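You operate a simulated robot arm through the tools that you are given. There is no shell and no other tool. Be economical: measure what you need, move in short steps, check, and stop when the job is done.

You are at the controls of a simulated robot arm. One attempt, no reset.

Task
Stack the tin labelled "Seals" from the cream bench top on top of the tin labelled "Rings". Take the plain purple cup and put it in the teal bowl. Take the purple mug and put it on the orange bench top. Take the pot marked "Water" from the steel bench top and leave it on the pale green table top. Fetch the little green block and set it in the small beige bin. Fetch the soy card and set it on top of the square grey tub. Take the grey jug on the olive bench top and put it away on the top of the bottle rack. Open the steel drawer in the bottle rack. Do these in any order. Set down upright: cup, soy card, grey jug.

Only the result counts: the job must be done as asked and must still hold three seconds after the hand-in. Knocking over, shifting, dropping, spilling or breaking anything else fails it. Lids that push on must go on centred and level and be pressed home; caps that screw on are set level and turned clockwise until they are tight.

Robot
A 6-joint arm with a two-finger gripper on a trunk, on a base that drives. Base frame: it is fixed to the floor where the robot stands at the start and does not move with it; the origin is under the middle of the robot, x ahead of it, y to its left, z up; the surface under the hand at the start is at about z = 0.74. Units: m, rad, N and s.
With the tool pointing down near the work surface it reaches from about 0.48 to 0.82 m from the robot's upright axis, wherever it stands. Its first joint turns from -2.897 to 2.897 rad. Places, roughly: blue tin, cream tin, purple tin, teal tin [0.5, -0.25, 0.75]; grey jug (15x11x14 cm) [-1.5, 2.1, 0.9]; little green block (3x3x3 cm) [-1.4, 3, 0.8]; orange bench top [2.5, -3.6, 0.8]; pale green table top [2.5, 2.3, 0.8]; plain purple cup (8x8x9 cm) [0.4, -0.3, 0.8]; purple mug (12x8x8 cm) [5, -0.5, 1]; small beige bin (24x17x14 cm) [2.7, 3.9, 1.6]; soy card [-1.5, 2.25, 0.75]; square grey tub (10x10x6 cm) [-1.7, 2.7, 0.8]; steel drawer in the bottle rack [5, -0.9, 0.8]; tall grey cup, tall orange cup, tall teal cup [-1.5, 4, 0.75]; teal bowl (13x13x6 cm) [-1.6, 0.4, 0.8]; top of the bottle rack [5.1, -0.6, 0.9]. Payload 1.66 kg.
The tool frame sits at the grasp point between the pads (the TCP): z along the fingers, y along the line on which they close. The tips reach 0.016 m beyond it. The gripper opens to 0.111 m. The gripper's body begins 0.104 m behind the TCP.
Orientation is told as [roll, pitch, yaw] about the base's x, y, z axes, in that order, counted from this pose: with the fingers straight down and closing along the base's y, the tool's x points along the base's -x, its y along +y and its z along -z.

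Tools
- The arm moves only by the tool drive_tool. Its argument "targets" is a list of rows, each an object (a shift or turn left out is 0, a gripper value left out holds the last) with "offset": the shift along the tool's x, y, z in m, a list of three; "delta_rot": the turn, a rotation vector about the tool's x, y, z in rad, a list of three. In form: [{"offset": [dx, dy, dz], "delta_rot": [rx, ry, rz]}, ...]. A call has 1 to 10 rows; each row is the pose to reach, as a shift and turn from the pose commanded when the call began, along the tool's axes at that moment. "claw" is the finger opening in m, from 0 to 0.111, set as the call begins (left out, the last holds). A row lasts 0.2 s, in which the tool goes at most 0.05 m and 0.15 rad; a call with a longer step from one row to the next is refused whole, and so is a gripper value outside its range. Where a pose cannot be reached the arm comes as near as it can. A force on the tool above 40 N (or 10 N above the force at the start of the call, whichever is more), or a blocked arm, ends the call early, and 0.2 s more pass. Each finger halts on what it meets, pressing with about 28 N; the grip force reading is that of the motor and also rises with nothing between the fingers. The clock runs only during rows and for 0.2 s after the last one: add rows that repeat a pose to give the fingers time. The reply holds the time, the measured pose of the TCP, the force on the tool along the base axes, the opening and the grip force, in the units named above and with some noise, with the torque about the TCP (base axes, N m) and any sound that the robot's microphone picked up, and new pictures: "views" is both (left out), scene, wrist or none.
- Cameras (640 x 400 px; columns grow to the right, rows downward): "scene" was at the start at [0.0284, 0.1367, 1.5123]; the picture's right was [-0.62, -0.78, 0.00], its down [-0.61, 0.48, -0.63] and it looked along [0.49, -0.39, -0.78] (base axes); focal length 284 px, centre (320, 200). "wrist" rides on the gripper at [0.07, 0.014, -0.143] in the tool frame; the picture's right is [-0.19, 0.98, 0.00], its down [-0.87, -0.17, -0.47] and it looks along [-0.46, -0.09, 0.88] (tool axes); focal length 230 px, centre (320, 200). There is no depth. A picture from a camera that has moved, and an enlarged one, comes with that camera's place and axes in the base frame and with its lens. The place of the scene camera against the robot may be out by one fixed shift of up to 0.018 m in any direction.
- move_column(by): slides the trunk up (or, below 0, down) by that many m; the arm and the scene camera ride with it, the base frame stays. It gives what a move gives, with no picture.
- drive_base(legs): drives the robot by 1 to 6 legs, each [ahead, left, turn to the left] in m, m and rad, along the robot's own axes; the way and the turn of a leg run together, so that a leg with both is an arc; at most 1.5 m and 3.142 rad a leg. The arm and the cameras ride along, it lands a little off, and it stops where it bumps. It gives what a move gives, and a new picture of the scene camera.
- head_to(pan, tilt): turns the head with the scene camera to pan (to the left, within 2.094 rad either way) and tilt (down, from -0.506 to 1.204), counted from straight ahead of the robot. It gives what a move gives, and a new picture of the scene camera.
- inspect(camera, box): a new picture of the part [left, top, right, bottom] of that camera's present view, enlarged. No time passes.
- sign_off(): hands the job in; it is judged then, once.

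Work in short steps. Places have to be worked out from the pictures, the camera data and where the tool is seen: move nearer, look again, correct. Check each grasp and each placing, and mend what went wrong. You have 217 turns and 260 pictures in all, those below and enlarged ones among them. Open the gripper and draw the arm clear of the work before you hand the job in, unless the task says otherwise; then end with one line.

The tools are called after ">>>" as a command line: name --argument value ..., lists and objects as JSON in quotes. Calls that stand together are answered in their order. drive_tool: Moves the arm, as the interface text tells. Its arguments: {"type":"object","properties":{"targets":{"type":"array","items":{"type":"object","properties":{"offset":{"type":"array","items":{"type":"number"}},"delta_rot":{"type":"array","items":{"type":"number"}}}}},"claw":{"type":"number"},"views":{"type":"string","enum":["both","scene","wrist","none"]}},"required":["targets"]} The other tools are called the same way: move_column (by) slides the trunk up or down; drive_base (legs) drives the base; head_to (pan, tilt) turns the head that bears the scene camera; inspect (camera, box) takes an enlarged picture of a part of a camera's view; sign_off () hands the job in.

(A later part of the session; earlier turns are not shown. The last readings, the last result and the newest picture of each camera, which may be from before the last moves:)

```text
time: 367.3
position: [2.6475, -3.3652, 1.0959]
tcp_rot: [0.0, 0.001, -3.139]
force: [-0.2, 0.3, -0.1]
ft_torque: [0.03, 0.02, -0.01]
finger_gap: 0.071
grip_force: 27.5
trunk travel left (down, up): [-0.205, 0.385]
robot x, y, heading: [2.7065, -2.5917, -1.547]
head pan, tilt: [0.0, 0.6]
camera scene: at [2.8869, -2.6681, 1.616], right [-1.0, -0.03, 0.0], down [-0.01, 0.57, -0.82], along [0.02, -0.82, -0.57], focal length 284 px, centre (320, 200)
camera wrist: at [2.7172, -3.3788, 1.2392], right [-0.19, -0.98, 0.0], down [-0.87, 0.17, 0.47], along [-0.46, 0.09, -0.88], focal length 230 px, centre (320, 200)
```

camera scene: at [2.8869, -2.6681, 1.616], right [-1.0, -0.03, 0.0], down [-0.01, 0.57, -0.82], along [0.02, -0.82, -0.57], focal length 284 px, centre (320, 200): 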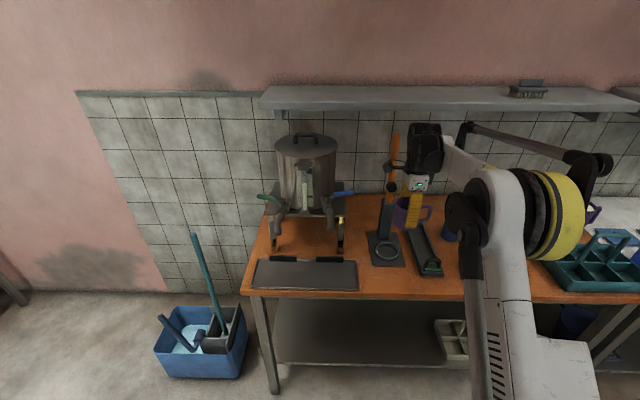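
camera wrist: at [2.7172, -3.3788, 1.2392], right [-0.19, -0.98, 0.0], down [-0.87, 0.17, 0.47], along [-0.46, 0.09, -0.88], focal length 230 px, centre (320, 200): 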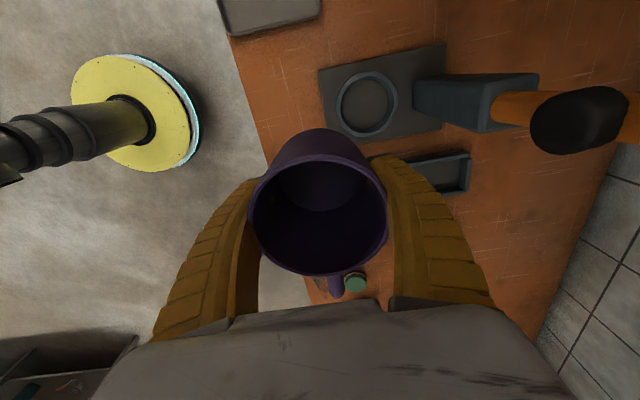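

Bench top is ≈0.85; the free strip is y -3.26…-3.38. Shift to y=-3.32 and lower to just above contact.

>>> drive_tool --targets '[{"offset": [0, -0.03, 0.02]}, {"offset": [0, -0.043, 0.06]}, {"offset": [0, -0.043, 0.1]}, {"offset": [0, -0.043, 0.14]}, {"offset": [0, -0.043, 0.165]}]' --views "both"

>>> inspect --camera "scene" --box '[340, 180, 480, 310]'

```text
time: 368.5
position: [2.65, -3.3189, 0.9331]
tcp_rot: [0.001, -0.001, 3.141]
force: [1.0, 0.4, -1.4]
ft_torque: [0.0, -0.02, 0.0]
finger_gap: 0.0711
grip_force: 28.0
trunk travel left (down, up): [-0.205, 0.385]
robot x, y, heading: [2.7067, -2.5973, -1.541]
head pan, tilt: [0.0, 0.6]
camera scene: at [2.8874, -2.6671, 1.6161], right [-1.0, -0.03, 0.0], down [-0.01, 0.56, -0.82], along [0.02, -0.82, -0.57], focal length 284 px, centre (320, 200)
camera wrist: at [2.7194, -3.3323, 1.0758], right [-0.19, -0.98, 0.0], down [-0.87, 0.17, 0.47], along [-0.46, 0.09, -0.88], focal length 230 px, centre (320, 200)
```

scene: 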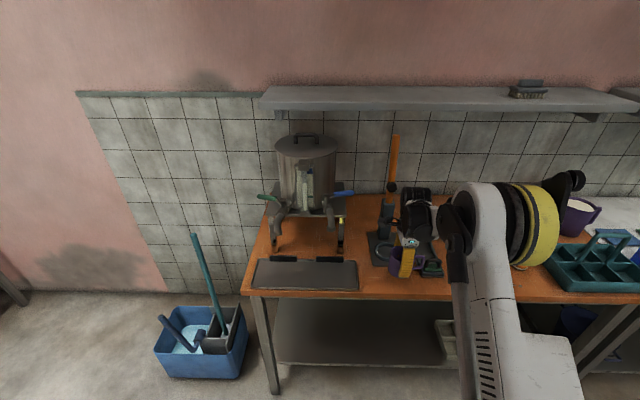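
wrist: 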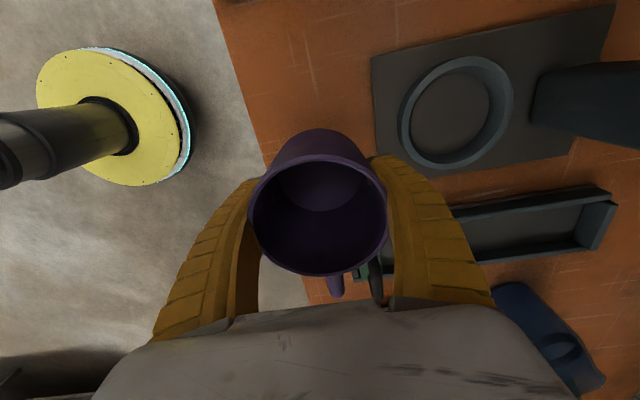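

```text
3.08 times, centred on (410, 245) of scene
camera zoom: at [2.8874, -2.6671, 1.6161], right [-1.0, -0.03, 0.0], down [-0.01, 0.56, -0.82], along [0.02, -0.82, -0.57], focal length 873 px, centre (43, 62)
```

zoom: 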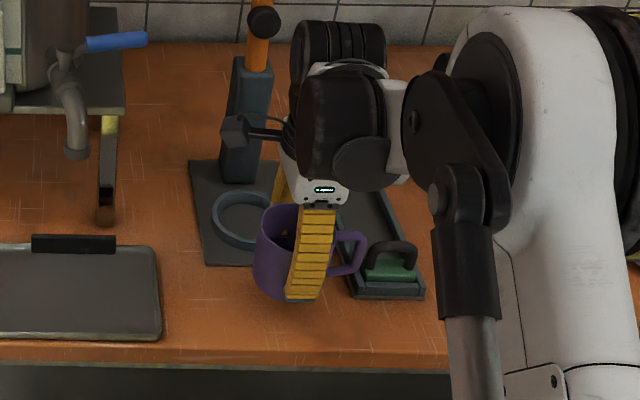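

The handle would meet the black holder; shift 4 cm in +x, then lower to contact.

>>> drive_tool --targets '[{"offset": [0.04, 0, 0]}, {"offset": [0.04, 0, 0.015]}, {"offset": [0.04, 0, 0.025]}, {"offset": [0.04, 0, 0.032]}, {"offset": [0.04, 0, 0.037]}, {"offset": [0.04, 0, 0.041]}, {"offset": [0.04, 0, 0.045]}]' --views "none"

>>> inspect --camera "scene" --box '[340, 180, 480, 310]'

```text
time: 370.1
position: [2.689, -3.319, 0.8887]
tcp_rot: [0.002, -0.001, 3.141]
force: [0.3, 0.0, -0.2]
ft_torque: [-0.03, 0.0, -0.02]
finger_gap: 0.0709
grip_force: 28.1
trunk travel left (down, up): [-0.205, 0.385]
robot x, y, heading: [2.7102, -2.5978, -1.545]
head pan, tilt: [0.0, 0.6]
```

```text
3.08 times, centred on (410, 245) of scene
camera zoom: at [2.8874, -2.6668, 1.6161], right [-1.0, -0.03, 0.0], down [-0.01, 0.56, -0.83], along [0.02, -0.82, -0.57], focal length 873 px, centre (43, 62)
```

zoom: 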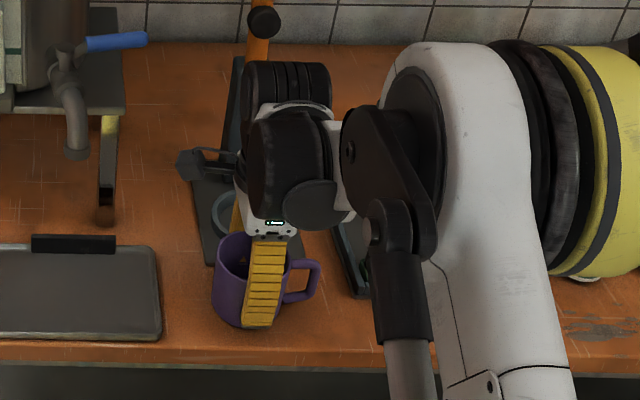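

>>> drive_tool --targets '[{"offset": [0, 0.012, 0]}, {"offset": [0, 0.012, 0.004]}, {"offset": [0, 0.012, 0.008]}, {"offset": [0, 0.012, 0.012]}, {"offset": [0, 0.012, 0.016]}, {"offset": [0, 0.012, 0.02]}, {"offset": [0, 0.012, 0.024]}, {"offset": [0, 0.012, 0.028]}]' --views "none"

>>> inspect --camera "scene" --box '[340, 200, 480, 310]'

```text
time: 371.8
position: [2.6895, -3.3279, 0.8683]
tcp_rot: [0.004, -0.002, 3.141]
force: [-0.6, 6.2, 29.0]
ft_torque: [-0.97, -0.08, -0.01]
finger_gap: 0.0718
grip_force: 27.6
trunk travel left (down, up): [-0.205, 0.385]
robot x, y, heading: [2.7028, -2.5964, -1.545]
head pan, tilt: [0.0, 0.6]
stopped in row 8: the force on the tool passed its limit at 44 N (the readings are from after the stop); the commanded pose is now the measured one
```

```text
3.64 times, centred on (410, 255) of scene
camera zoom: at [2.8875, -2.6623, 1.6163], right [-1.0, -0.03, 0.0], down [-0.01, 0.56, -0.83], along [0.02, -0.83, -0.56], focal length 1031 px, centre (-7, 0)
```

zoom: 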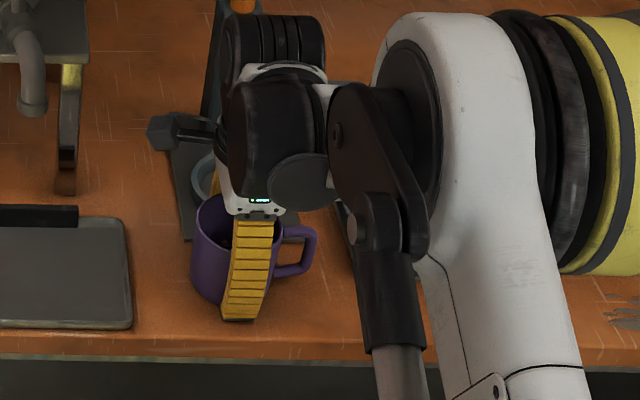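

Contact is at the mug's rear edge (on the pad's lip). Lift slightly, shift 18 mm toward the front, and lower again.

>>> drive_tool --targets '[{"offset": [0, 0, -0.012]}, {"offset": [0, -0.018, -0.012]}, {"offset": [0, -0.018, -0.004]}, {"offset": [0, -0.018, 0.0]}, {"offset": [0, -0.018, 0.003]}, {"offset": [0, -0.018, 0.006]}, {"offset": [0, -0.018, 0.009]}, {"offset": [0, -0.018, 0.012]}]' --views "none"

>>> inspect --camera "scene" --box '[340, 200, 480, 310]'

```text
time: 373.1
position: [2.6875, -3.3113, 0.865]
tcp_rot: [0.005, -0.002, 3.14]
force: [-0.7, 3.1, 23.5]
ft_torque: [0.08, -0.11, -0.02]
finger_gap: 0.0725
grip_force: 28.2
trunk travel left (down, up): [-0.205, 0.385]
robot x, y, heading: [2.707, -2.5968, -1.543]
head pan, tilt: [0.0, 0.6]
stopped in row 6: the force on the tool passed its limit at 43 N (the readings are from after the stop); the commanded pose is now the measured one
```

```text
3.64 times, centred on (410, 255) of scene
camera zoom: at [2.8874, -2.6637, 1.6163], right [-1.0, -0.03, 0.0], down [-0.01, 0.56, -0.83], along [0.02, -0.83, -0.56], focal length 1031 px, centre (-7, 0)
```

zoom: 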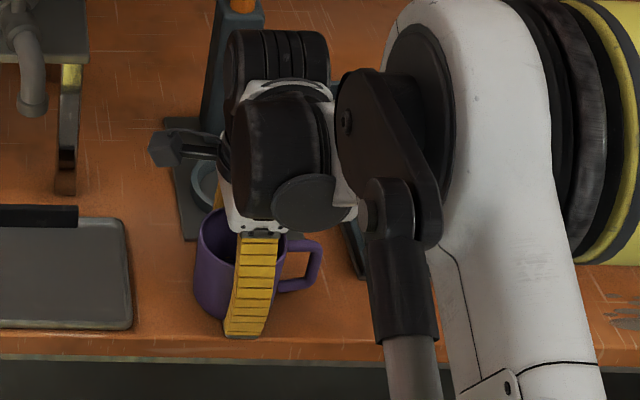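

Flat contact now, fully on the bench top. Relieve, open, rise.

>>> drive_tool --targets '[{"offset": [0, 0, -0.002]}, {"offset": [0, 0, -0.003]}]' --views "none"

>>> drive_tool --targets '[{"offset": [0, 0, 0]}, {"offset": [0, 0, 0]}]' --claw 0.095 --views "none"

>>> drive_tool --targets '[{"offset": [0, 0, -0.03]}, {"offset": [0, 0, -0.07]}, {"offset": [0, 0, -0.12]}, {"offset": [0, 0, -0.17]}, {"offset": [0, -0.03, -0.21]}, {"offset": [0, -0.07, -0.24]}, {"offset": [0, -0.11, -0.27]}]' --views "both"

```text
time: 373.7
position: [2.689, -3.3147, 0.8647]
tcp_rot: [0.003, -0.001, 3.139]
force: [-0.4, -0.3, -1.1]
ft_torque: [0.02, 0.0, 0.0]
finger_gap: 0.0724
grip_force: 27.8
trunk travel left (down, up): [-0.205, 0.385]
robot x, y, heading: [2.7083, -2.6028, -1.546]
head pan, tilt: [0.0, 0.6]
```

```text
time: 374.3
position: [2.6881, -3.313, 0.8654]
tcp_rot: [0.005, 0.0, 3.14]
force: [-0.5, 5.0, 1.0]
ft_torque: [-0.08, 0.0, 0.0]
finger_gap: 0.0951
grip_force: 0.1
trunk travel left (down, up): [-0.205, 0.385]
robot x, y, heading: [2.7086, -2.5966, -1.547]
head pan, tilt: [0.0, 0.6]
```

```text
time: 375.9
position: [2.6911, -3.2008, 1.1379]
tcp_rot: [0.005, -0.003, 3.14]
force: [-0.3, -0.1, -0.4]
ft_torque: [-0.04, -0.01, 0.01]
finger_gap: 0.096
grip_force: 0.3
trunk travel left (down, up): [-0.205, 0.385]
robot x, y, heading: [2.7043, -2.5966, -1.544]
head pan, tilt: [0.0, 0.6]
camera scene: at [2.8874, -2.6653, 1.6162], right [-1.0, -0.03, 0.0], down [-0.01, 0.56, -0.83], along [0.02, -0.83, -0.56], focal length 284 px, centre (320, 200)
camera wrist: at [2.7594, -3.215, 1.28], right [-0.19, -0.98, 0.0], down [-0.86, 0.17, 0.47], along [-0.46, 0.09, -0.88], focal length 230 px, centre (320, 200)
```

scene: 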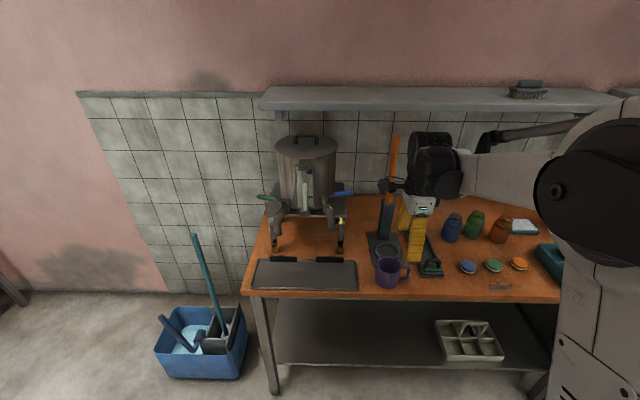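
wrist: 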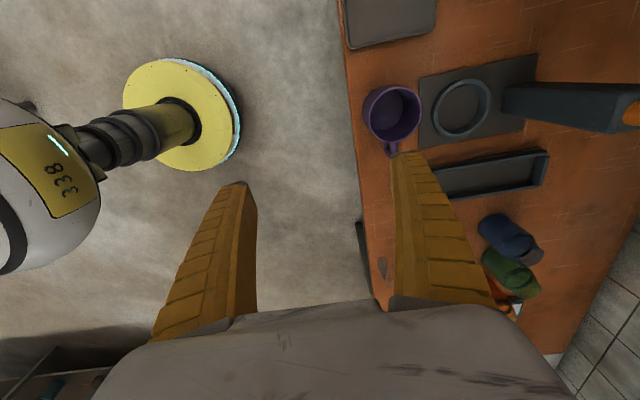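

Mug stands on the orange bench. Now drive to the olive bench for the grey jug.

>>> drive_base --legs '[[-0.1, 0, -1.597], [1.5, -0.2, 0], [1.45, -0.3, 0], [0.15, -1.4, 0], [0, -1.4, 0], [0, -1.1, 0]]'

>>> head_to --pan 0.0 --tilt 0.65

```text
refused: leg 2 is longer than a leg can be; nothing moved
```

```text
time: 376.5
position: [2.6906, -3.2018, 1.1359]
tcp_rot: [0.002, 0.0, 3.14]
force: [0.7, -0.1, 0.6]
ft_torque: [0.0, 0.0, 0.01]
finger_gap: 0.096
grip_force: 0.5
trunk travel left (down, up): [-0.205, 0.385]
robot x, y, heading: [2.7064, -2.596, -1.548]
head pan, tilt: [0.0, 0.649]
camera scene: at [2.8873, -2.665, 1.6118], right [-1.0, -0.03, 0.0], down [-0.02, 0.6, -0.8], along [0.02, -0.8, -0.6], focal length 284 px, centre (320, 200)
```

scene: 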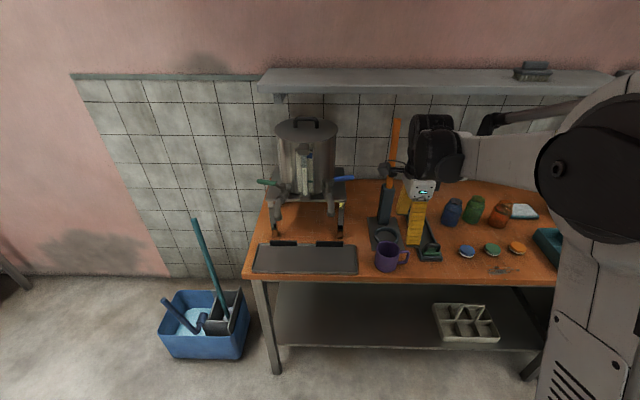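

>>> drive_base --legs '[[-0.1, 0, -1.597], [1.45, -0.2, 0], [1.45, -0.3, 0], [0.2, -1.4, 0], [0, -1.4, 0], [0, -1.1, 0]]'

>>> head_to --pan -0.1 --tilt 0.65

```text
time: 413.3
position: [-0.8691, 2.0061, 1.1363]
tcp_rot: [0.0, -0.001, 1.532]
force: [-0.6, 0.0, -0.2]
ft_torque: [0.03, 0.0, 0.02]
finger_gap: 0.0958
grip_force: 0.4
trunk travel left (down, up): [-0.205, 0.385]
robot x, y, heading: [-0.2661, 1.9636, 3.128]
head pan, tilt: [0.0, 0.649]
camera scene: at [-0.3446, 1.771, 1.6118], right [0.01, 1.0, 0.0], down [0.6, -0.01, -0.8], along [-0.8, 0.01, -0.6], focal length 284 px, centre (320, 200)
```

scene: 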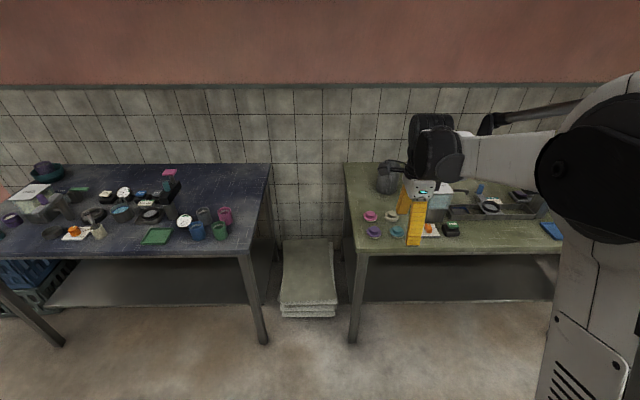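

```text
time: 414.0
position: [-0.8684, 2.0061, 1.1366]
tcp_rot: [0.002, -0.002, 1.529]
force: [0.0, 0.9, 0.0]
ft_torque: [0.02, 0.02, -0.01]
finger_gap: 0.0961
grip_force: 0.6
trunk travel left (down, up): [-0.205, 0.385]
robot x, y, heading: [-0.2603, 1.9639, 3.126]
head pan, tilt: [-0.099, 0.649]
camera scene: at [-0.3441, 1.7792, 1.6118], right [0.11, 0.99, 0.0], down [0.6, -0.07, -0.8], along [-0.79, 0.09, -0.6], focal length 284 px, centre (320, 200)
```

scene: 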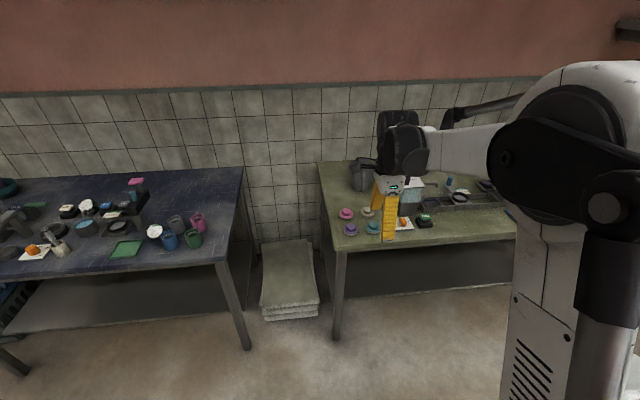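

Drive up to the olive bench; jug at ≈(-1.507,2.124) with handle facing me.

>>> drive_base --legs '[[0.6, -0.2, 0.015]]'

>>> drive_tool --targets '[{"offset": [0.01, 0, 0], "delta_rot": [0, 0, -0.148]}, {"offset": [0.02, 0, 0], "delta_rot": [0, 0, -0.296]}, {"offset": [0.03, 0, 0], "delta_rot": [0, 0, -0.444]}, {"offset": [0.04, 0, 0], "delta_rot": [0, 0, -0.592]}, {"offset": [0.05, 0, 0], "delta_rot": [0, 0, -0.74]}, {"offset": [0.06, 0, 0], "delta_rot": [0, 0, -0.888]}, {"offset": [0.07, 0, 0], "delta_rot": [0, 0, -1.036]}, {"offset": [0.08, 0.0, 0], "delta_rot": [0, 0, -1.184]}, {"offset": [0.085, 0.01, 0], "delta_rot": [0, 0, -1.332]}, {"offset": [0.085, 0.02, 0], "delta_rot": [0, 0, -1.48]}]' --claw 0.111 --views "both"

```text
time: 417.5
position: [-1.4565, 2.1961, 1.1366]
tcp_rot: [0.001, -0.002, 1.547]
force: [-0.1, 0.7, -0.6]
ft_torque: [0.0, -0.04, 0.02]
finger_gap: 0.0959
grip_force: 0.8
trunk travel left (down, up): [-0.205, 0.385]
robot x, y, heading: [-0.8509, 2.1682, -3.143]
head pan, tilt: [-0.099, 0.649]
camera scene: at [-0.9294, 1.9782, 1.6118], right [0.1, 1.0, 0.0], down [0.6, -0.06, -0.8], along [-0.79, 0.08, -0.6], focal length 284 px, centre (320, 200)
```

scene: 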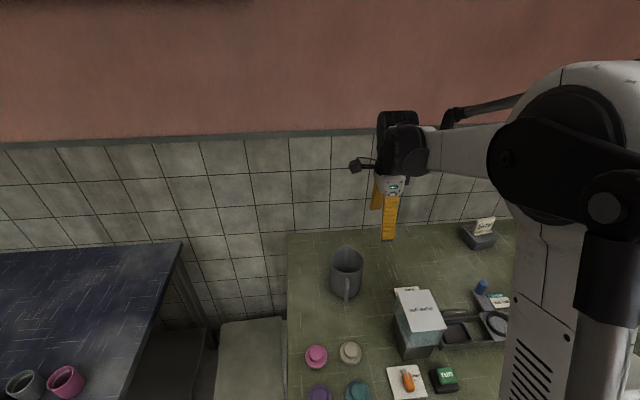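

```text
time: 419.7
position: [-1.4782, 2.112, 1.1371]
tcp_rot: [-0.002, -0.002, 3.029]
force: [0.1, 0.7, 0.1]
ft_torque: [-0.04, 0.0, 0.04]
finger_gap: 0.1108
grip_force: 0.1
trunk travel left (down, up): [-0.205, 0.385]
robot x, y, heading: [-0.854, 2.1605, -3.143]
head pan, tilt: [-0.099, 0.649]
camera scene: at [-0.9291, 1.9782, 1.6118], right [0.1, 1.0, 0.0], down [0.6, -0.06, -0.8], along [-0.79, 0.08, -0.6], focal length 284 px, centre (320, 200)
camera wrist: at [-1.4113, 2.0891, 1.2788], right [-0.3, -0.95, 0.0], down [-0.84, 0.26, 0.47], along [-0.45, 0.14, -0.88], focal length 230 px, centre (320, 200)
```

scene: 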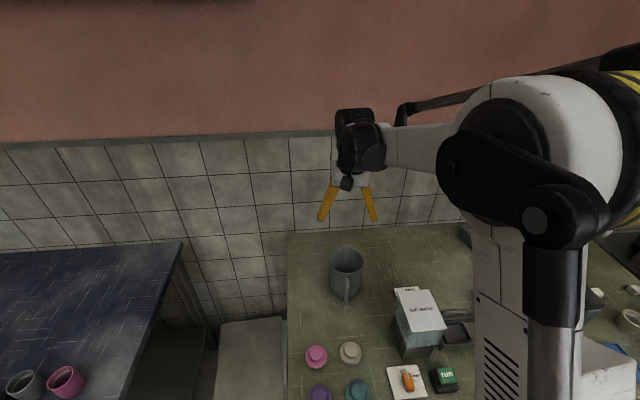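
wrist: 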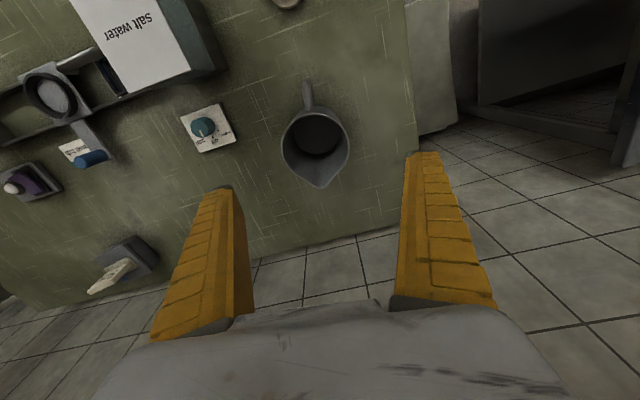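

Jug rim centre ≈(-1.497,2.123), Ø≈0.10 m; alignment of the jaw to the handle axis is good. Descend to z≈1.02 and re-measure.

>>> drive_tool --targets '[{"offset": [-0.01, -0.005, 0.04]}, {"offset": [-0.02, -0.009, 0.08]}, {"offset": [-0.02, -0.009, 0.115]}]' --views "wrist"

>>> inspect --camera "wrist" --box '[220, 80, 420, 240]'

```text
time: 420.5
position: [-1.4977, 2.1229, 1.021]
tcp_rot: [-0.002, -0.002, 3.026]
force: [-0.9, 0.2, -0.1]
ft_torque: [0.01, 0.01, -0.01]
finger_gap: 0.1109
grip_force: 0.1
trunk travel left (down, up): [-0.205, 0.385]
robot x, y, heading: [-0.8526, 2.1667, -3.139]
head pan, tilt: [-0.099, 0.649]
camera wrist: at [-1.4303, 2.1002, 1.1635], right [-0.3, -0.95, 0.0], down [-0.84, 0.26, 0.47], along [-0.45, 0.14, -0.88], focal length 230 px, centre (320, 200)
```

wrist: 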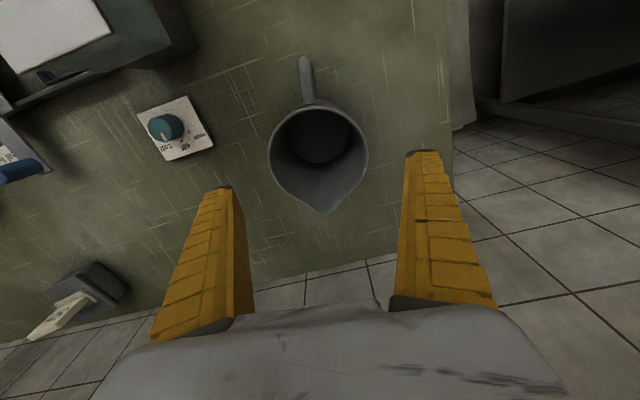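

```text
2.50 times, centred on (320, 160) of wrist
camera zoom: at [-1.4303, 2.1002, 1.1635], right [-0.3, -0.95, 0.0], down [-0.84, 0.26, 0.47], along [-0.45, 0.14, -0.88], focal length 575 px, centre (320, 300)
```

zoom: 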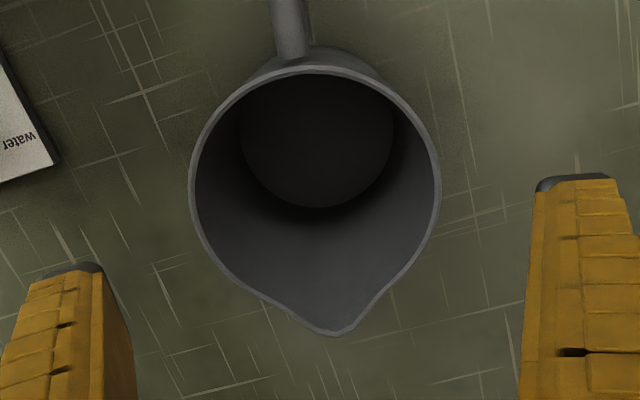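

Centre within 2 mm. Shift 2 mm and descend to z≈0.905 around the jug.

>>> drive_tool --targets '[{"offset": [0.002, -0.0018, 0.03]}, {"offset": [0.002, -0.0018, 0.055]}, {"offset": [0.002, -0.0018, 0.07]}, {"offset": [0.002, -0.0018, 0.085]}, {"offset": [0.002, -0.0018, 0.1]}, {"offset": [0.002, -0.0018, 0.116]}]' --views "wrist"

```text
time: 421.9
position: [-1.4962, 2.1254, 0.9041]
tcp_rot: [-0.001, -0.002, 3.025]
force: [-0.2, -0.6, 3.4]
ft_torque: [-0.25, 0.11, 0.07]
finger_gap: 0.1114
grip_force: 6.8
trunk travel left (down, up): [-0.205, 0.385]
robot x, y, heading: [-0.8526, 2.165, -3.14]
head pan, tilt: [-0.099, 0.649]
camera wrist: at [-1.4284, 2.1025, 1.0467], right [-0.3, -0.95, 0.0], down [-0.84, 0.26, 0.47], along [-0.45, 0.14, -0.88], focal length 230 px, centre (320, 200)
```

wrist: 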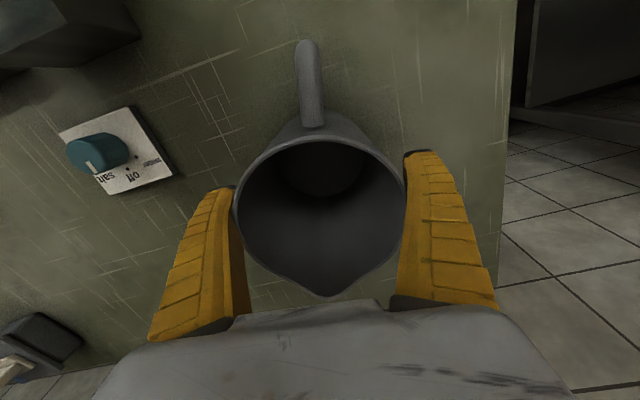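

Fingers straddle the jug. Close.

>>> drive_tool --targets '[{"offset": [0, 0, 0]}, {"offset": [0, 0, 0]}, {"offset": [0, 0, 0]}]' --claw 0 --views "none"

>>> drive_tool --targets '[{"offset": [0, 0, -0.02]}, {"offset": [0, 0, -0.05]}, {"offset": [0, 0, -0.09]}, {"offset": [0, 0, -0.13]}, {"offset": [0, 0, -0.17]}, {"offset": [0.02, 0, -0.21]}, {"offset": [0.05, 0, -0.24]}, {"offset": [0.09, 0, -0.26]}, {"offset": [0.13, 0, -0.27]}]' --views "both"

```text
time: 422.7
position: [-1.496, 2.1248, 0.9057]
tcp_rot: [-0.002, 0.0, 3.026]
force: [0.4, 0.5, 0.9]
ft_torque: [0.01, 0.01, -0.01]
finger_gap: 0.1017
grip_force: 28.3
trunk travel left (down, up): [-0.205, 0.385]
robot x, y, heading: [-0.8514, 2.1662, -3.137]
head pan, tilt: [-0.099, 0.649]
```

```text
time: 424.7
position: [-1.3639, 2.1099, 1.176]
tcp_rot: [-0.003, -0.003, 3.026]
force: [0.2, 0.2, -1.1]
ft_torque: [0.0, 0.02, 0.03]
finger_gap: 0.1014
grip_force: 27.8
trunk travel left (down, up): [-0.205, 0.385]
robot x, y, heading: [-0.8539, 2.1622, -3.146]
head pan, tilt: [-0.099, 0.649]
camera scene: at [-0.9275, 1.9781, 1.6119], right [0.1, 1.0, 0.0], down [0.6, -0.06, -0.8], along [-0.79, 0.08, -0.6], focal length 284 px, centre (320, 200)
camera wrist: at [-1.2971, 2.0867, 1.3188], right [-0.3, -0.95, 0.0], down [-0.84, 0.26, 0.47], along [-0.45, 0.14, -0.88], focal length 230 px, centre (320, 200)
```

scene: 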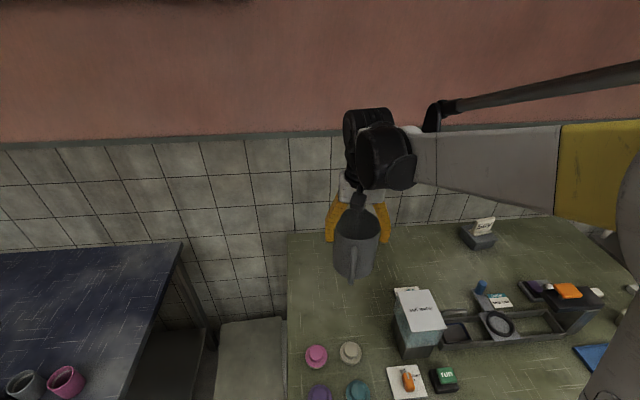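
wrist: 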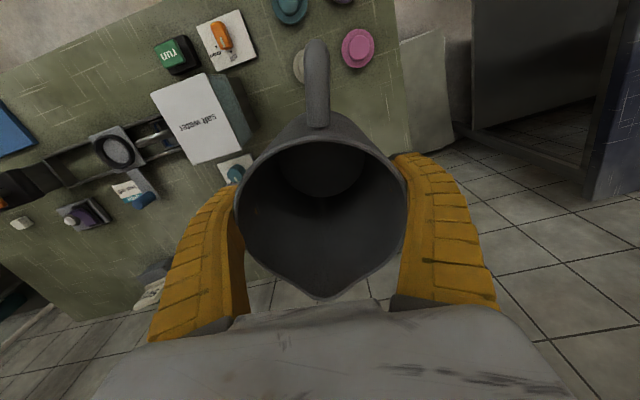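

Jug held upright. Raise the column and drive to the gap entrance.

>>> move_column --by 0.2

>>> drive_base --legs '[[-0.45, 0, 0], [0, 1.036, 0]]'

```text
time: 426.9
position: [-1.3662, 2.1098, 1.3757]
tcp_rot: [-0.001, -0.001, 3.028]
force: [0.0, -0.2, -0.9]
ft_torque: [-0.02, -0.02, -0.02]
finger_gap: 0.1011
grip_force: 28.4
trunk travel left (down, up): [-0.405, 0.185]
robot x, y, heading: [-0.8527, 2.1661, -3.136]
head pan, tilt: [-0.099, 0.649]
```

```text
time: 434.5
position: [-0.9251, 1.0848, 1.3763]
tcp_rot: [-0.001, -0.002, 3.014]
force: [-0.6, -0.5, -0.9]
ft_torque: [0.0, -0.01, 0.0]
finger_gap: 0.1008
grip_force: 27.9
trunk travel left (down, up): [-0.405, 0.185]
robot x, y, heading: [-0.4113, 1.1371, 3.127]
head pan, tilt: [-0.099, 0.649]
camera scene: at [-0.49, 0.946, 1.8117], right [0.11, 0.99, 0.0], down [0.6, -0.07, -0.8], along [-0.79, 0.09, -0.6], focal length 284 px, centre (320, 200)
```

scene: 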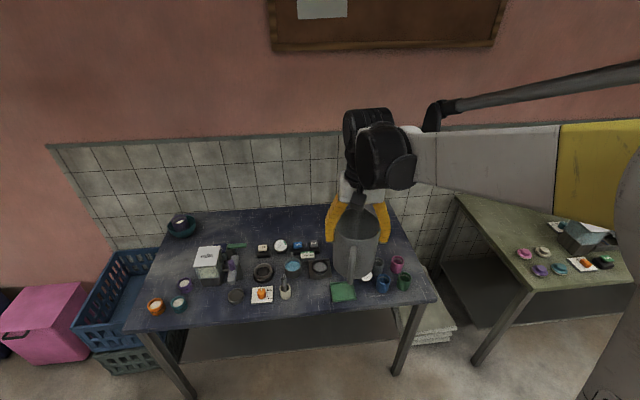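

>>> drive_base --legs '[[0, 0.011, 0.0146], [-1.35, 0, 0], [-1.35, 0, 0], [0, 0, 1.57], [0, 0, 1.57]]'

```text
time: 455.8
position: [2.8308, 1.1998, 1.3755]
tcp_rot: [-0.002, -0.004, -0.077]
force: [-0.6, -0.6, -1.4]
ft_torque: [-0.01, 0.02, 0.01]
finger_gap: 0.1004
grip_force: 28.3
trunk travel left (down, up): [-0.405, 0.185]
robot x, y, heading: [2.321, 1.127, 0.04]
head pan, tilt: [-0.099, 0.649]
camera scene: at [2.3678, 1.3029, 1.8118], right [-0.06, -1.0, 0.0], down [-0.6, 0.04, -0.8], along [0.8, -0.05, -0.6], focal length 284 px, centre (320, 200)
```

scene: 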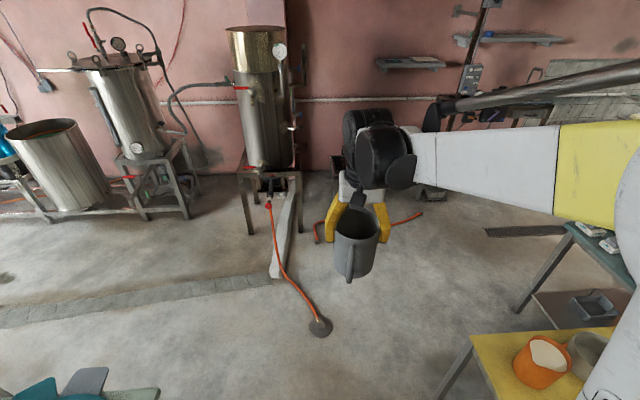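

>>> drive_base --legs '[[0, 0, -0.04], [0.88, -0.2, 0], [0.7, -0.8, 0], [0.3, -0.62, 0]]'

>>> head_to --pan 0.0 --tilt 0.7

```text
time: 469.4
position: [4.7252, -0.4154, 1.3748]
tcp_rot: [-0.002, 0.0, -0.087]
force: [-0.5, 0.5, -1.5]
ft_torque: [0.0, 0.0, -0.03]
finger_gap: 0.0999
grip_force: 27.9
trunk travel left (down, up): [-0.405, 0.185]
robot x, y, heading: [4.2137, -0.4865, 0.029]
head pan, tilt: [-0.099, 0.649]
camera scene: at [4.2615, -0.3076, 1.8118], right [-0.07, -1.0, 0.0], down [-0.6, 0.04, -0.8], along [0.79, -0.06, -0.6], focal length 284 px, centre (320, 200)
```

scene: 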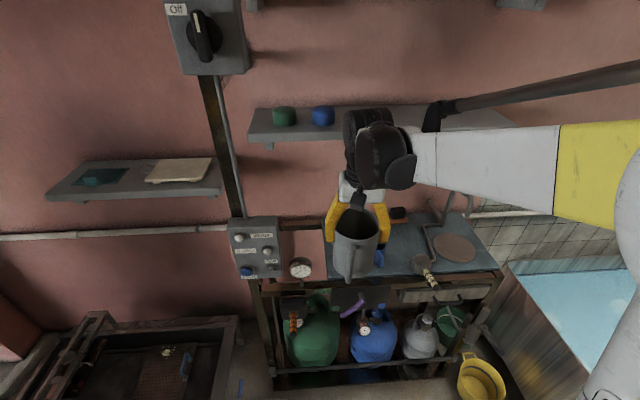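

```text
time: 470.1
position: [4.725, -0.4144, 1.3755]
tcp_rot: [-0.003, -0.003, -0.087]
force: [-0.4, 0.8, -0.7]
ft_torque: [0.02, -0.01, 0.0]
finger_gap: 0.0998
grip_force: 27.8
trunk travel left (down, up): [-0.405, 0.185]
robot x, y, heading: [4.2089, -0.4838, 0.031]
head pan, tilt: [0.0, 0.7]
camera scene: at [4.2595, -0.2985, 1.8074], right [0.03, -1.0, 0.0], down [-0.64, -0.02, -0.77], along [0.76, 0.02, -0.64], focal length 284 px, centre (320, 200)
```

scene: 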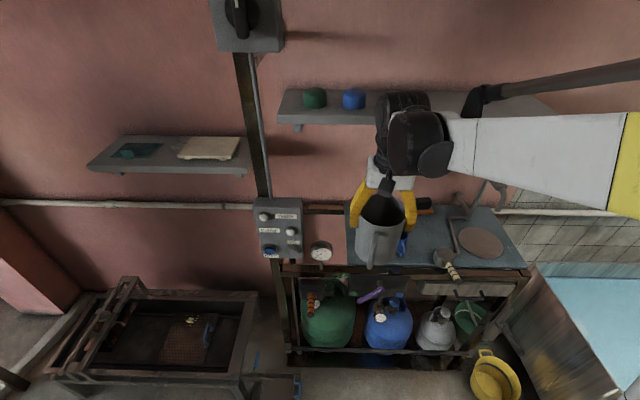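

Lower the column to bring the jug to z≈1.2, then move the base 0.2 m closer.

>>> move_column --by -0.175

>>> drive_base --legs '[[0.2, -0.03, -0.03]]'

>>> drive_tool --targets '[{"offset": [-0.03, 0, 0]}, {"offset": [-0.07, 0, 0]}, {"offset": [-0.11, 0, 0]}, {"offset": [-0.15, 0, 0.0]}]' --views "both"

```text
time: 472.1
position: [4.7251, -0.4148, 1.2016]
tcp_rot: [-0.001, -0.004, -0.087]
force: [0.0, 0.4, -1.0]
ft_torque: [0.01, 0.0, -0.01]
finger_gap: 0.0998
grip_force: 27.9
trunk travel left (down, up): [-0.23, 0.36]
robot x, y, heading: [4.2105, -0.4821, 0.031]
head pan, tilt: [0.0, 0.7]
```

```text
time: 473.7
position: [4.9256, -0.4615, 1.2011]
tcp_rot: [-0.002, -0.001, -0.122]
force: [0.7, -1.3, -1.2]
ft_torque: [0.01, 0.03, 0.0]
finger_gap: 0.0999
grip_force: 27.4
trunk travel left (down, up): [-0.23, 0.36]
robot x, y, heading: [4.4115, -0.5117, -0.01]
head pan, tilt: [0.0, 0.7]
camera scene: at [4.4654, -0.3287, 1.6324], right [-0.01, -1.0, 0.0], down [-0.64, 0.0, -0.76], along [0.76, 0.0, -0.64], focal length 284 px, centre (320, 200)
```

scene: 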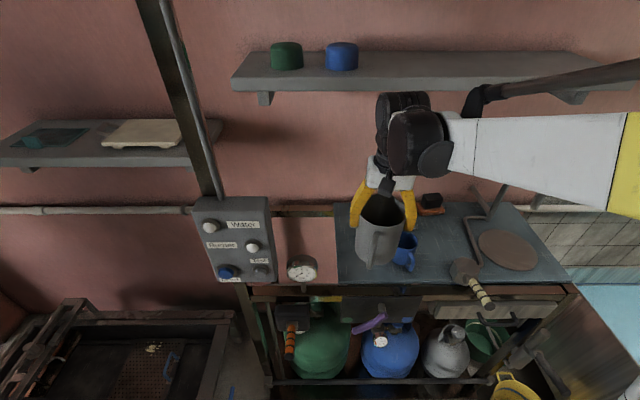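

```text
time: 474.7
position: [5.0753, -0.4792, 1.2023]
tcp_rot: [-0.002, -0.003, -0.122]
force: [-0.4, 0.6, -1.6]
ft_torque: [-0.07, 0.0, 0.03]
finger_gap: 0.0997
grip_force: 28.0
trunk travel left (down, up): [-0.23, 0.36]
robot x, y, heading: [4.4085, -0.5144, 0.001]
head pan, tilt: [0.0, 0.7]
camera scene: at [4.4655, -0.3285, 1.6323], right [-0.01, -1.0, 0.0], down [-0.65, 0.0, -0.76], along [0.76, 0.0, -0.65], focal length 284 px, centre (320, 200)
camera wrist: at [5.0062, -0.4578, 1.3435], right [0.31, 0.95, 0.0], down [0.84, -0.27, 0.47], along [0.45, -0.15, -0.88], focal length 230 px, centre (320, 200)
```

scene: 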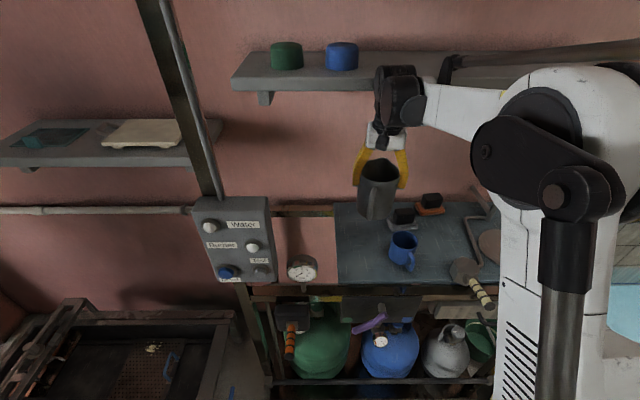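
wrist: 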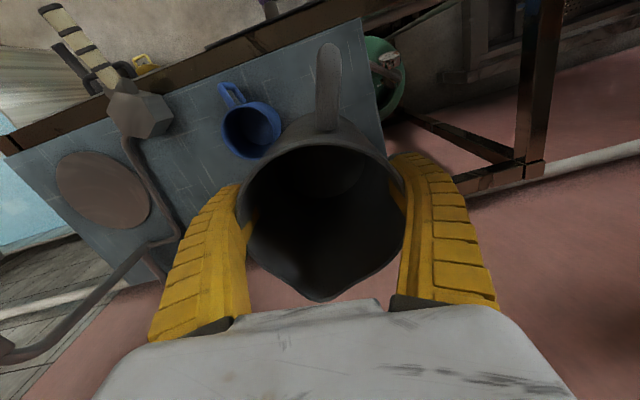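

>>> inspect --camera "scene" --box '[310, 140, 470, 300]'

```text
2.50 times, centred on (390, 220) of scene
camera zoom: at [4.4655, -0.3285, 1.6323], right [-0.01, -1.0, 0.0], down [-0.65, 0.0, -0.76], along [0.76, 0.0, -0.65], focal length 709 px, centre (145, 150)
```

zoom: 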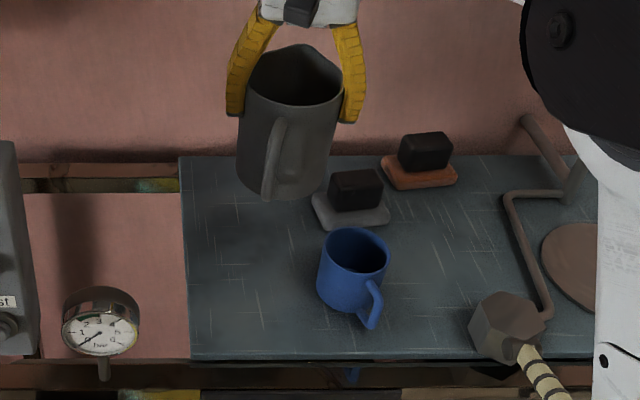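

Free spot on the rack top around (5.10,-0.46) (edge at y=-0.386, blue mug edge at -0.547). Move there and lower.

>>> drive_tool --targets '[{"offset": [-0.012, 0.012, 0.03]}, {"offset": [-0.0224, 0.0229, 0.07]}, {"offset": [-0.0224, 0.0229, 0.11]}, {"offset": [-0.0224, 0.0229, 0.145]}, {"offset": [-0.0224, 0.0229, 0.155]}]' --views "wrist"

>>> inspect --camera "scene" --box '[310, 140, 470, 300]'

```text
time: 475.9
position: [5.0978, -0.4611, 1.0458]
tcp_rot: [-0.001, -0.003, -0.121]
force: [-0.3, -0.4, -0.9]
ft_torque: [0.0, -0.02, 0.01]
finger_gap: 0.0996
grip_force: 28.0
trunk travel left (down, up): [-0.23, 0.36]
robot x, y, heading: [4.4097, -0.5127, -0.005]
head pan, tilt: [0.0, 0.7]
camera wrist: at [5.0287, -0.4384, 1.1879], right [0.31, 0.95, 0.0], down [0.84, -0.27, 0.47], along [0.45, -0.15, -0.88], focal length 230 px, centre (320, 200)
```

wrist: 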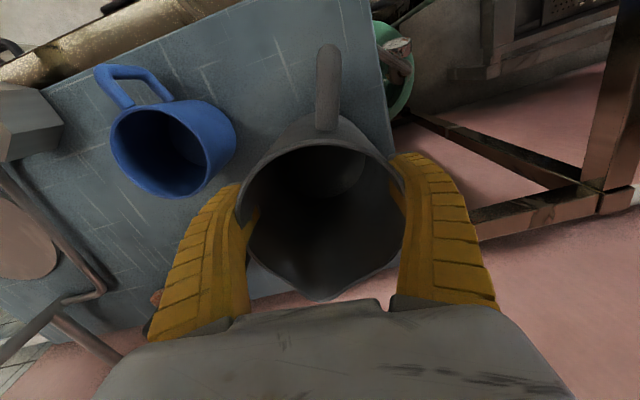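

```text
2.50 times, centred on (390, 220) of scene
camera zoom: at [4.4639, -0.3285, 1.6325], right [-0.01, -1.0, 0.0], down [-0.64, 0.0, -0.77], along [0.77, 0.0, -0.64], focal length 709 px, centre (145, 150)
```

zoom: 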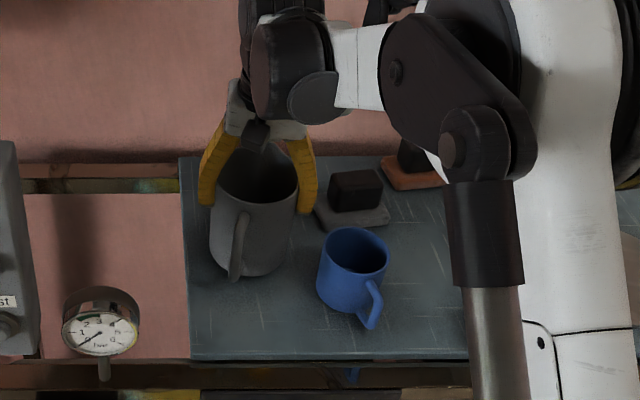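

Clear of the mug and inside the edge. Lower to contact.

>>> drive_tool --targets '[{"offset": [0, 0, 0.006]}, {"offset": [0, 0, 0.011]}, {"offset": [0, 0, 0.015]}, {"offset": [0, 0, 0.019]}, {"offset": [0, 0, 0.022]}, {"offset": [0, 0, 0.025]}, {"offset": [0, 0, 0.028]}, {"offset": [0, 0, 0.031]}]' --views "none"

```text
time: 477.7
position: [5.0971, -0.4588, 1.0164]
tcp_rot: [-0.003, -0.004, -0.124]
force: [-1.7, -6.5, 24.7]
ft_torque: [-0.14, -0.04, 0.04]
finger_gap: 0.1005
grip_force: 28.1
trunk travel left (down, up): [-0.23, 0.36]
robot x, y, heading: [4.4104, -0.5157, -0.003]
head pan, tilt: [0.0, 0.7]
```

Contact. Ease up, open, and rise straight up.

>>> drive_tool --targets '[{"offset": [0, 0, -0.002]}, {"offset": [0, 0, -0.003]}]' --views "none"

>>> drive_tool --targets '[{"offset": [0, 0, 0]}, {"offset": [0, 0, 0]}]' --claw 0.111 --views "none"

>>> drive_tool --targets '[{"offset": [0, 0, -0.015]}, {"offset": [0, 0, -0.035]}, {"offset": [0, 0, -0.06]}, {"offset": [0, 0, -0.09]}, {"offset": [0, 0, -0.13]}, {"offset": [0, 0, -0.17]}, {"offset": [0.04, 0, -0.18]}, {"offset": [0.08, 0, -0.18]}, {"offset": [0.12, 0, -0.18]}]' --views "both"

```text
time: 478.3
position: [5.0982, -0.4582, 1.0181]
tcp_rot: [-0.001, -0.005, -0.125]
force: [-0.1, 1.3, 0.2]
ft_torque: [0.0, 0.01, 0.0]
finger_gap: 0.1
grip_force: 27.9
trunk travel left (down, up): [-0.23, 0.36]
robot x, y, heading: [4.4076, -0.5123, -0.007]
head pan, tilt: [0.0, 0.7]
```

```text
time: 478.9
position: [5.0981, -0.4586, 1.0179]
tcp_rot: [-0.001, -0.004, -0.122]
force: [-0.8, 0.4, -0.8]
ft_torque: [-0.05, -0.02, 0.02]
finger_gap: 0.1132
grip_force: 7.9
trunk travel left (down, up): [-0.23, 0.36]
robot x, y, heading: [4.4103, -0.514, -0.006]
head pan, tilt: [0.0, 0.7]
```

```text
time: 480.5
position: [5.0489, -0.4577, 1.1803]
tcp_rot: [0.0, -0.009, -0.121]
force: [-2.6, -0.1, 0.3]
ft_torque: [0.0, -0.32, 0.03]
finger_gap: 0.1111
grip_force: 0.1
trunk travel left (down, up): [-0.23, 0.36]
robot x, y, heading: [4.4077, -0.5101, -0.004]
head pan, tilt: [0.0, 0.7]
stopped in row 8: the force on the tool passed its limit at 84 N (the readings are from after the stop); the commanded pose is now the measured one
camera scene: at [4.45, -0.3291, 1.6367], right [-0.01, -1.0, 0.0], down [-0.63, 0.0, -0.77], along [0.77, 0.0, -0.63], focal length 284 px, centre (320, 200)
camera wrist: at [4.9784, -0.4361, 1.3224], right [0.31, 0.95, 0.0], down [0.83, -0.27, 0.48], along [0.46, -0.15, -0.88], focal length 230 px, centre (320, 200)
```

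scene: 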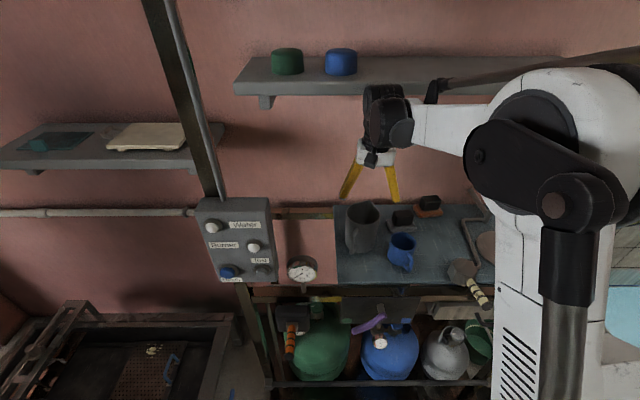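
wrist: 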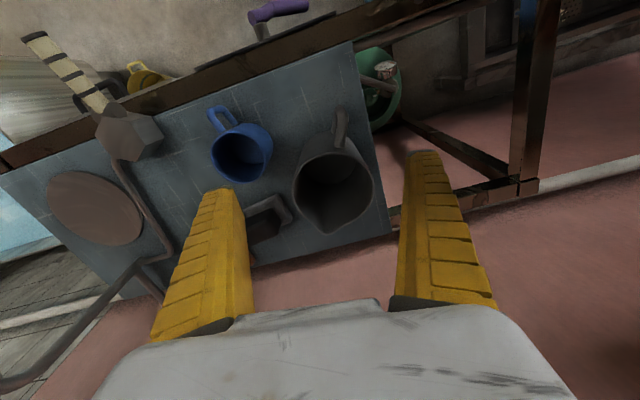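

Jug stands well. The wrist brushed the wall shelf while rising; ease down a little, then withdraw toward me.

>>> drive_tool --targets '[{"offset": [0.0, 0, 0.02]}, {"offset": [0.03, 0, 0.025]}, {"offset": [0.07, 0, 0.025]}, {"offset": [0.11, 0, 0.02]}, {"offset": [0.15, 0, 0.0]}, {"offset": [0.19, 0, -0.02]}]' --views "scene"

```text
time: 481.9
position: [4.8695, -0.4342, 1.1919]
tcp_rot: [-0.002, -0.005, -0.122]
force: [-0.6, 0.5, -1.3]
ft_torque: [0.03, -0.05, 0.01]
finger_gap: 0.111
grip_force: 0.1
trunk travel left (down, up): [-0.23, 0.36]
robot x, y, heading: [4.4089, -0.5115, -0.004]
head pan, tilt: [0.0, 0.7]
camera scene: at [4.4631, -0.3286, 1.6326], right [-0.01, -1.0, 0.0], down [-0.64, 0.0, -0.77], along [0.77, 0.0, -0.64], focal length 284 px, centre (320, 200)
```

scene: 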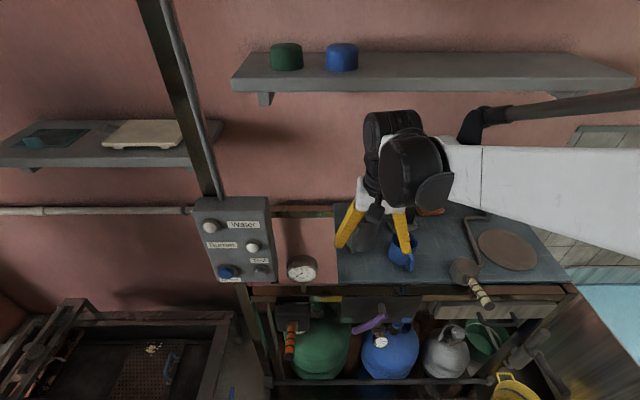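

Shelf lids unchanged. Now the drawer: back off and shift right to face its handle, then view it closely.

>>> drive_base --legs '[[-0.4, 0, 0], [0, -0.36, 0]]'

>>> inspect --camera "scene" --box '[240, 230, 440, 360]'

```text
time: 486.3
position: [4.4623, -0.7948, 1.1906]
tcp_rot: [-0.004, -0.002, -0.131]
force: [-0.9, 0.2, 0.7]
ft_torque: [0.06, 0.02, -0.04]
finger_gap: 0.1107
grip_force: 0.0
trunk travel left (down, up): [-0.23, 0.36]
robot x, y, heading: [4.0036, -0.8697, -0.01]
head pan, tilt: [0.0, 0.7]
camera scene: at [4.0572, -0.686, 1.6326], right [-0.01, -1.0, 0.0], down [-0.64, 0.01, -0.76], along [0.76, -0.01, -0.64], focal length 284 px, centre (320, 200)
```

scene: 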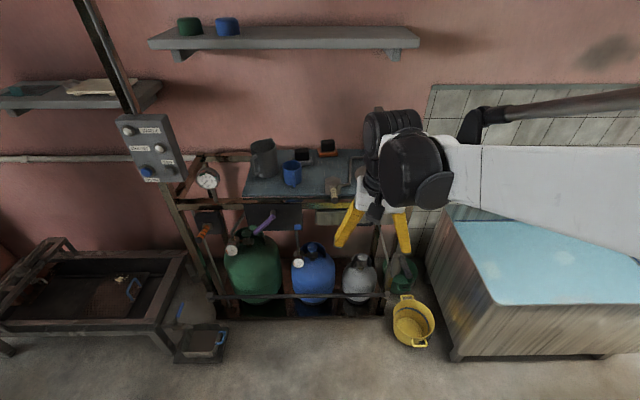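

```text
3.08 times, centred on (340, 295) of scene
camera zoom: at [4.0572, -0.686, 1.6326], right [-0.01, -1.0, 0.0], down [-0.64, 0.01, -0.76], along [0.76, -0.01, -0.64], focal length 873 px, centre (258, -92)
```

zoom: 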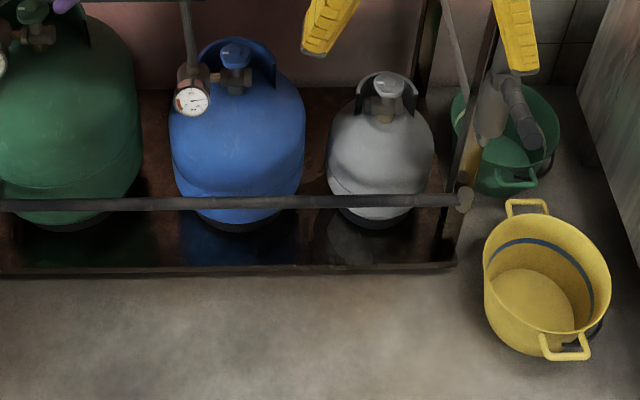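

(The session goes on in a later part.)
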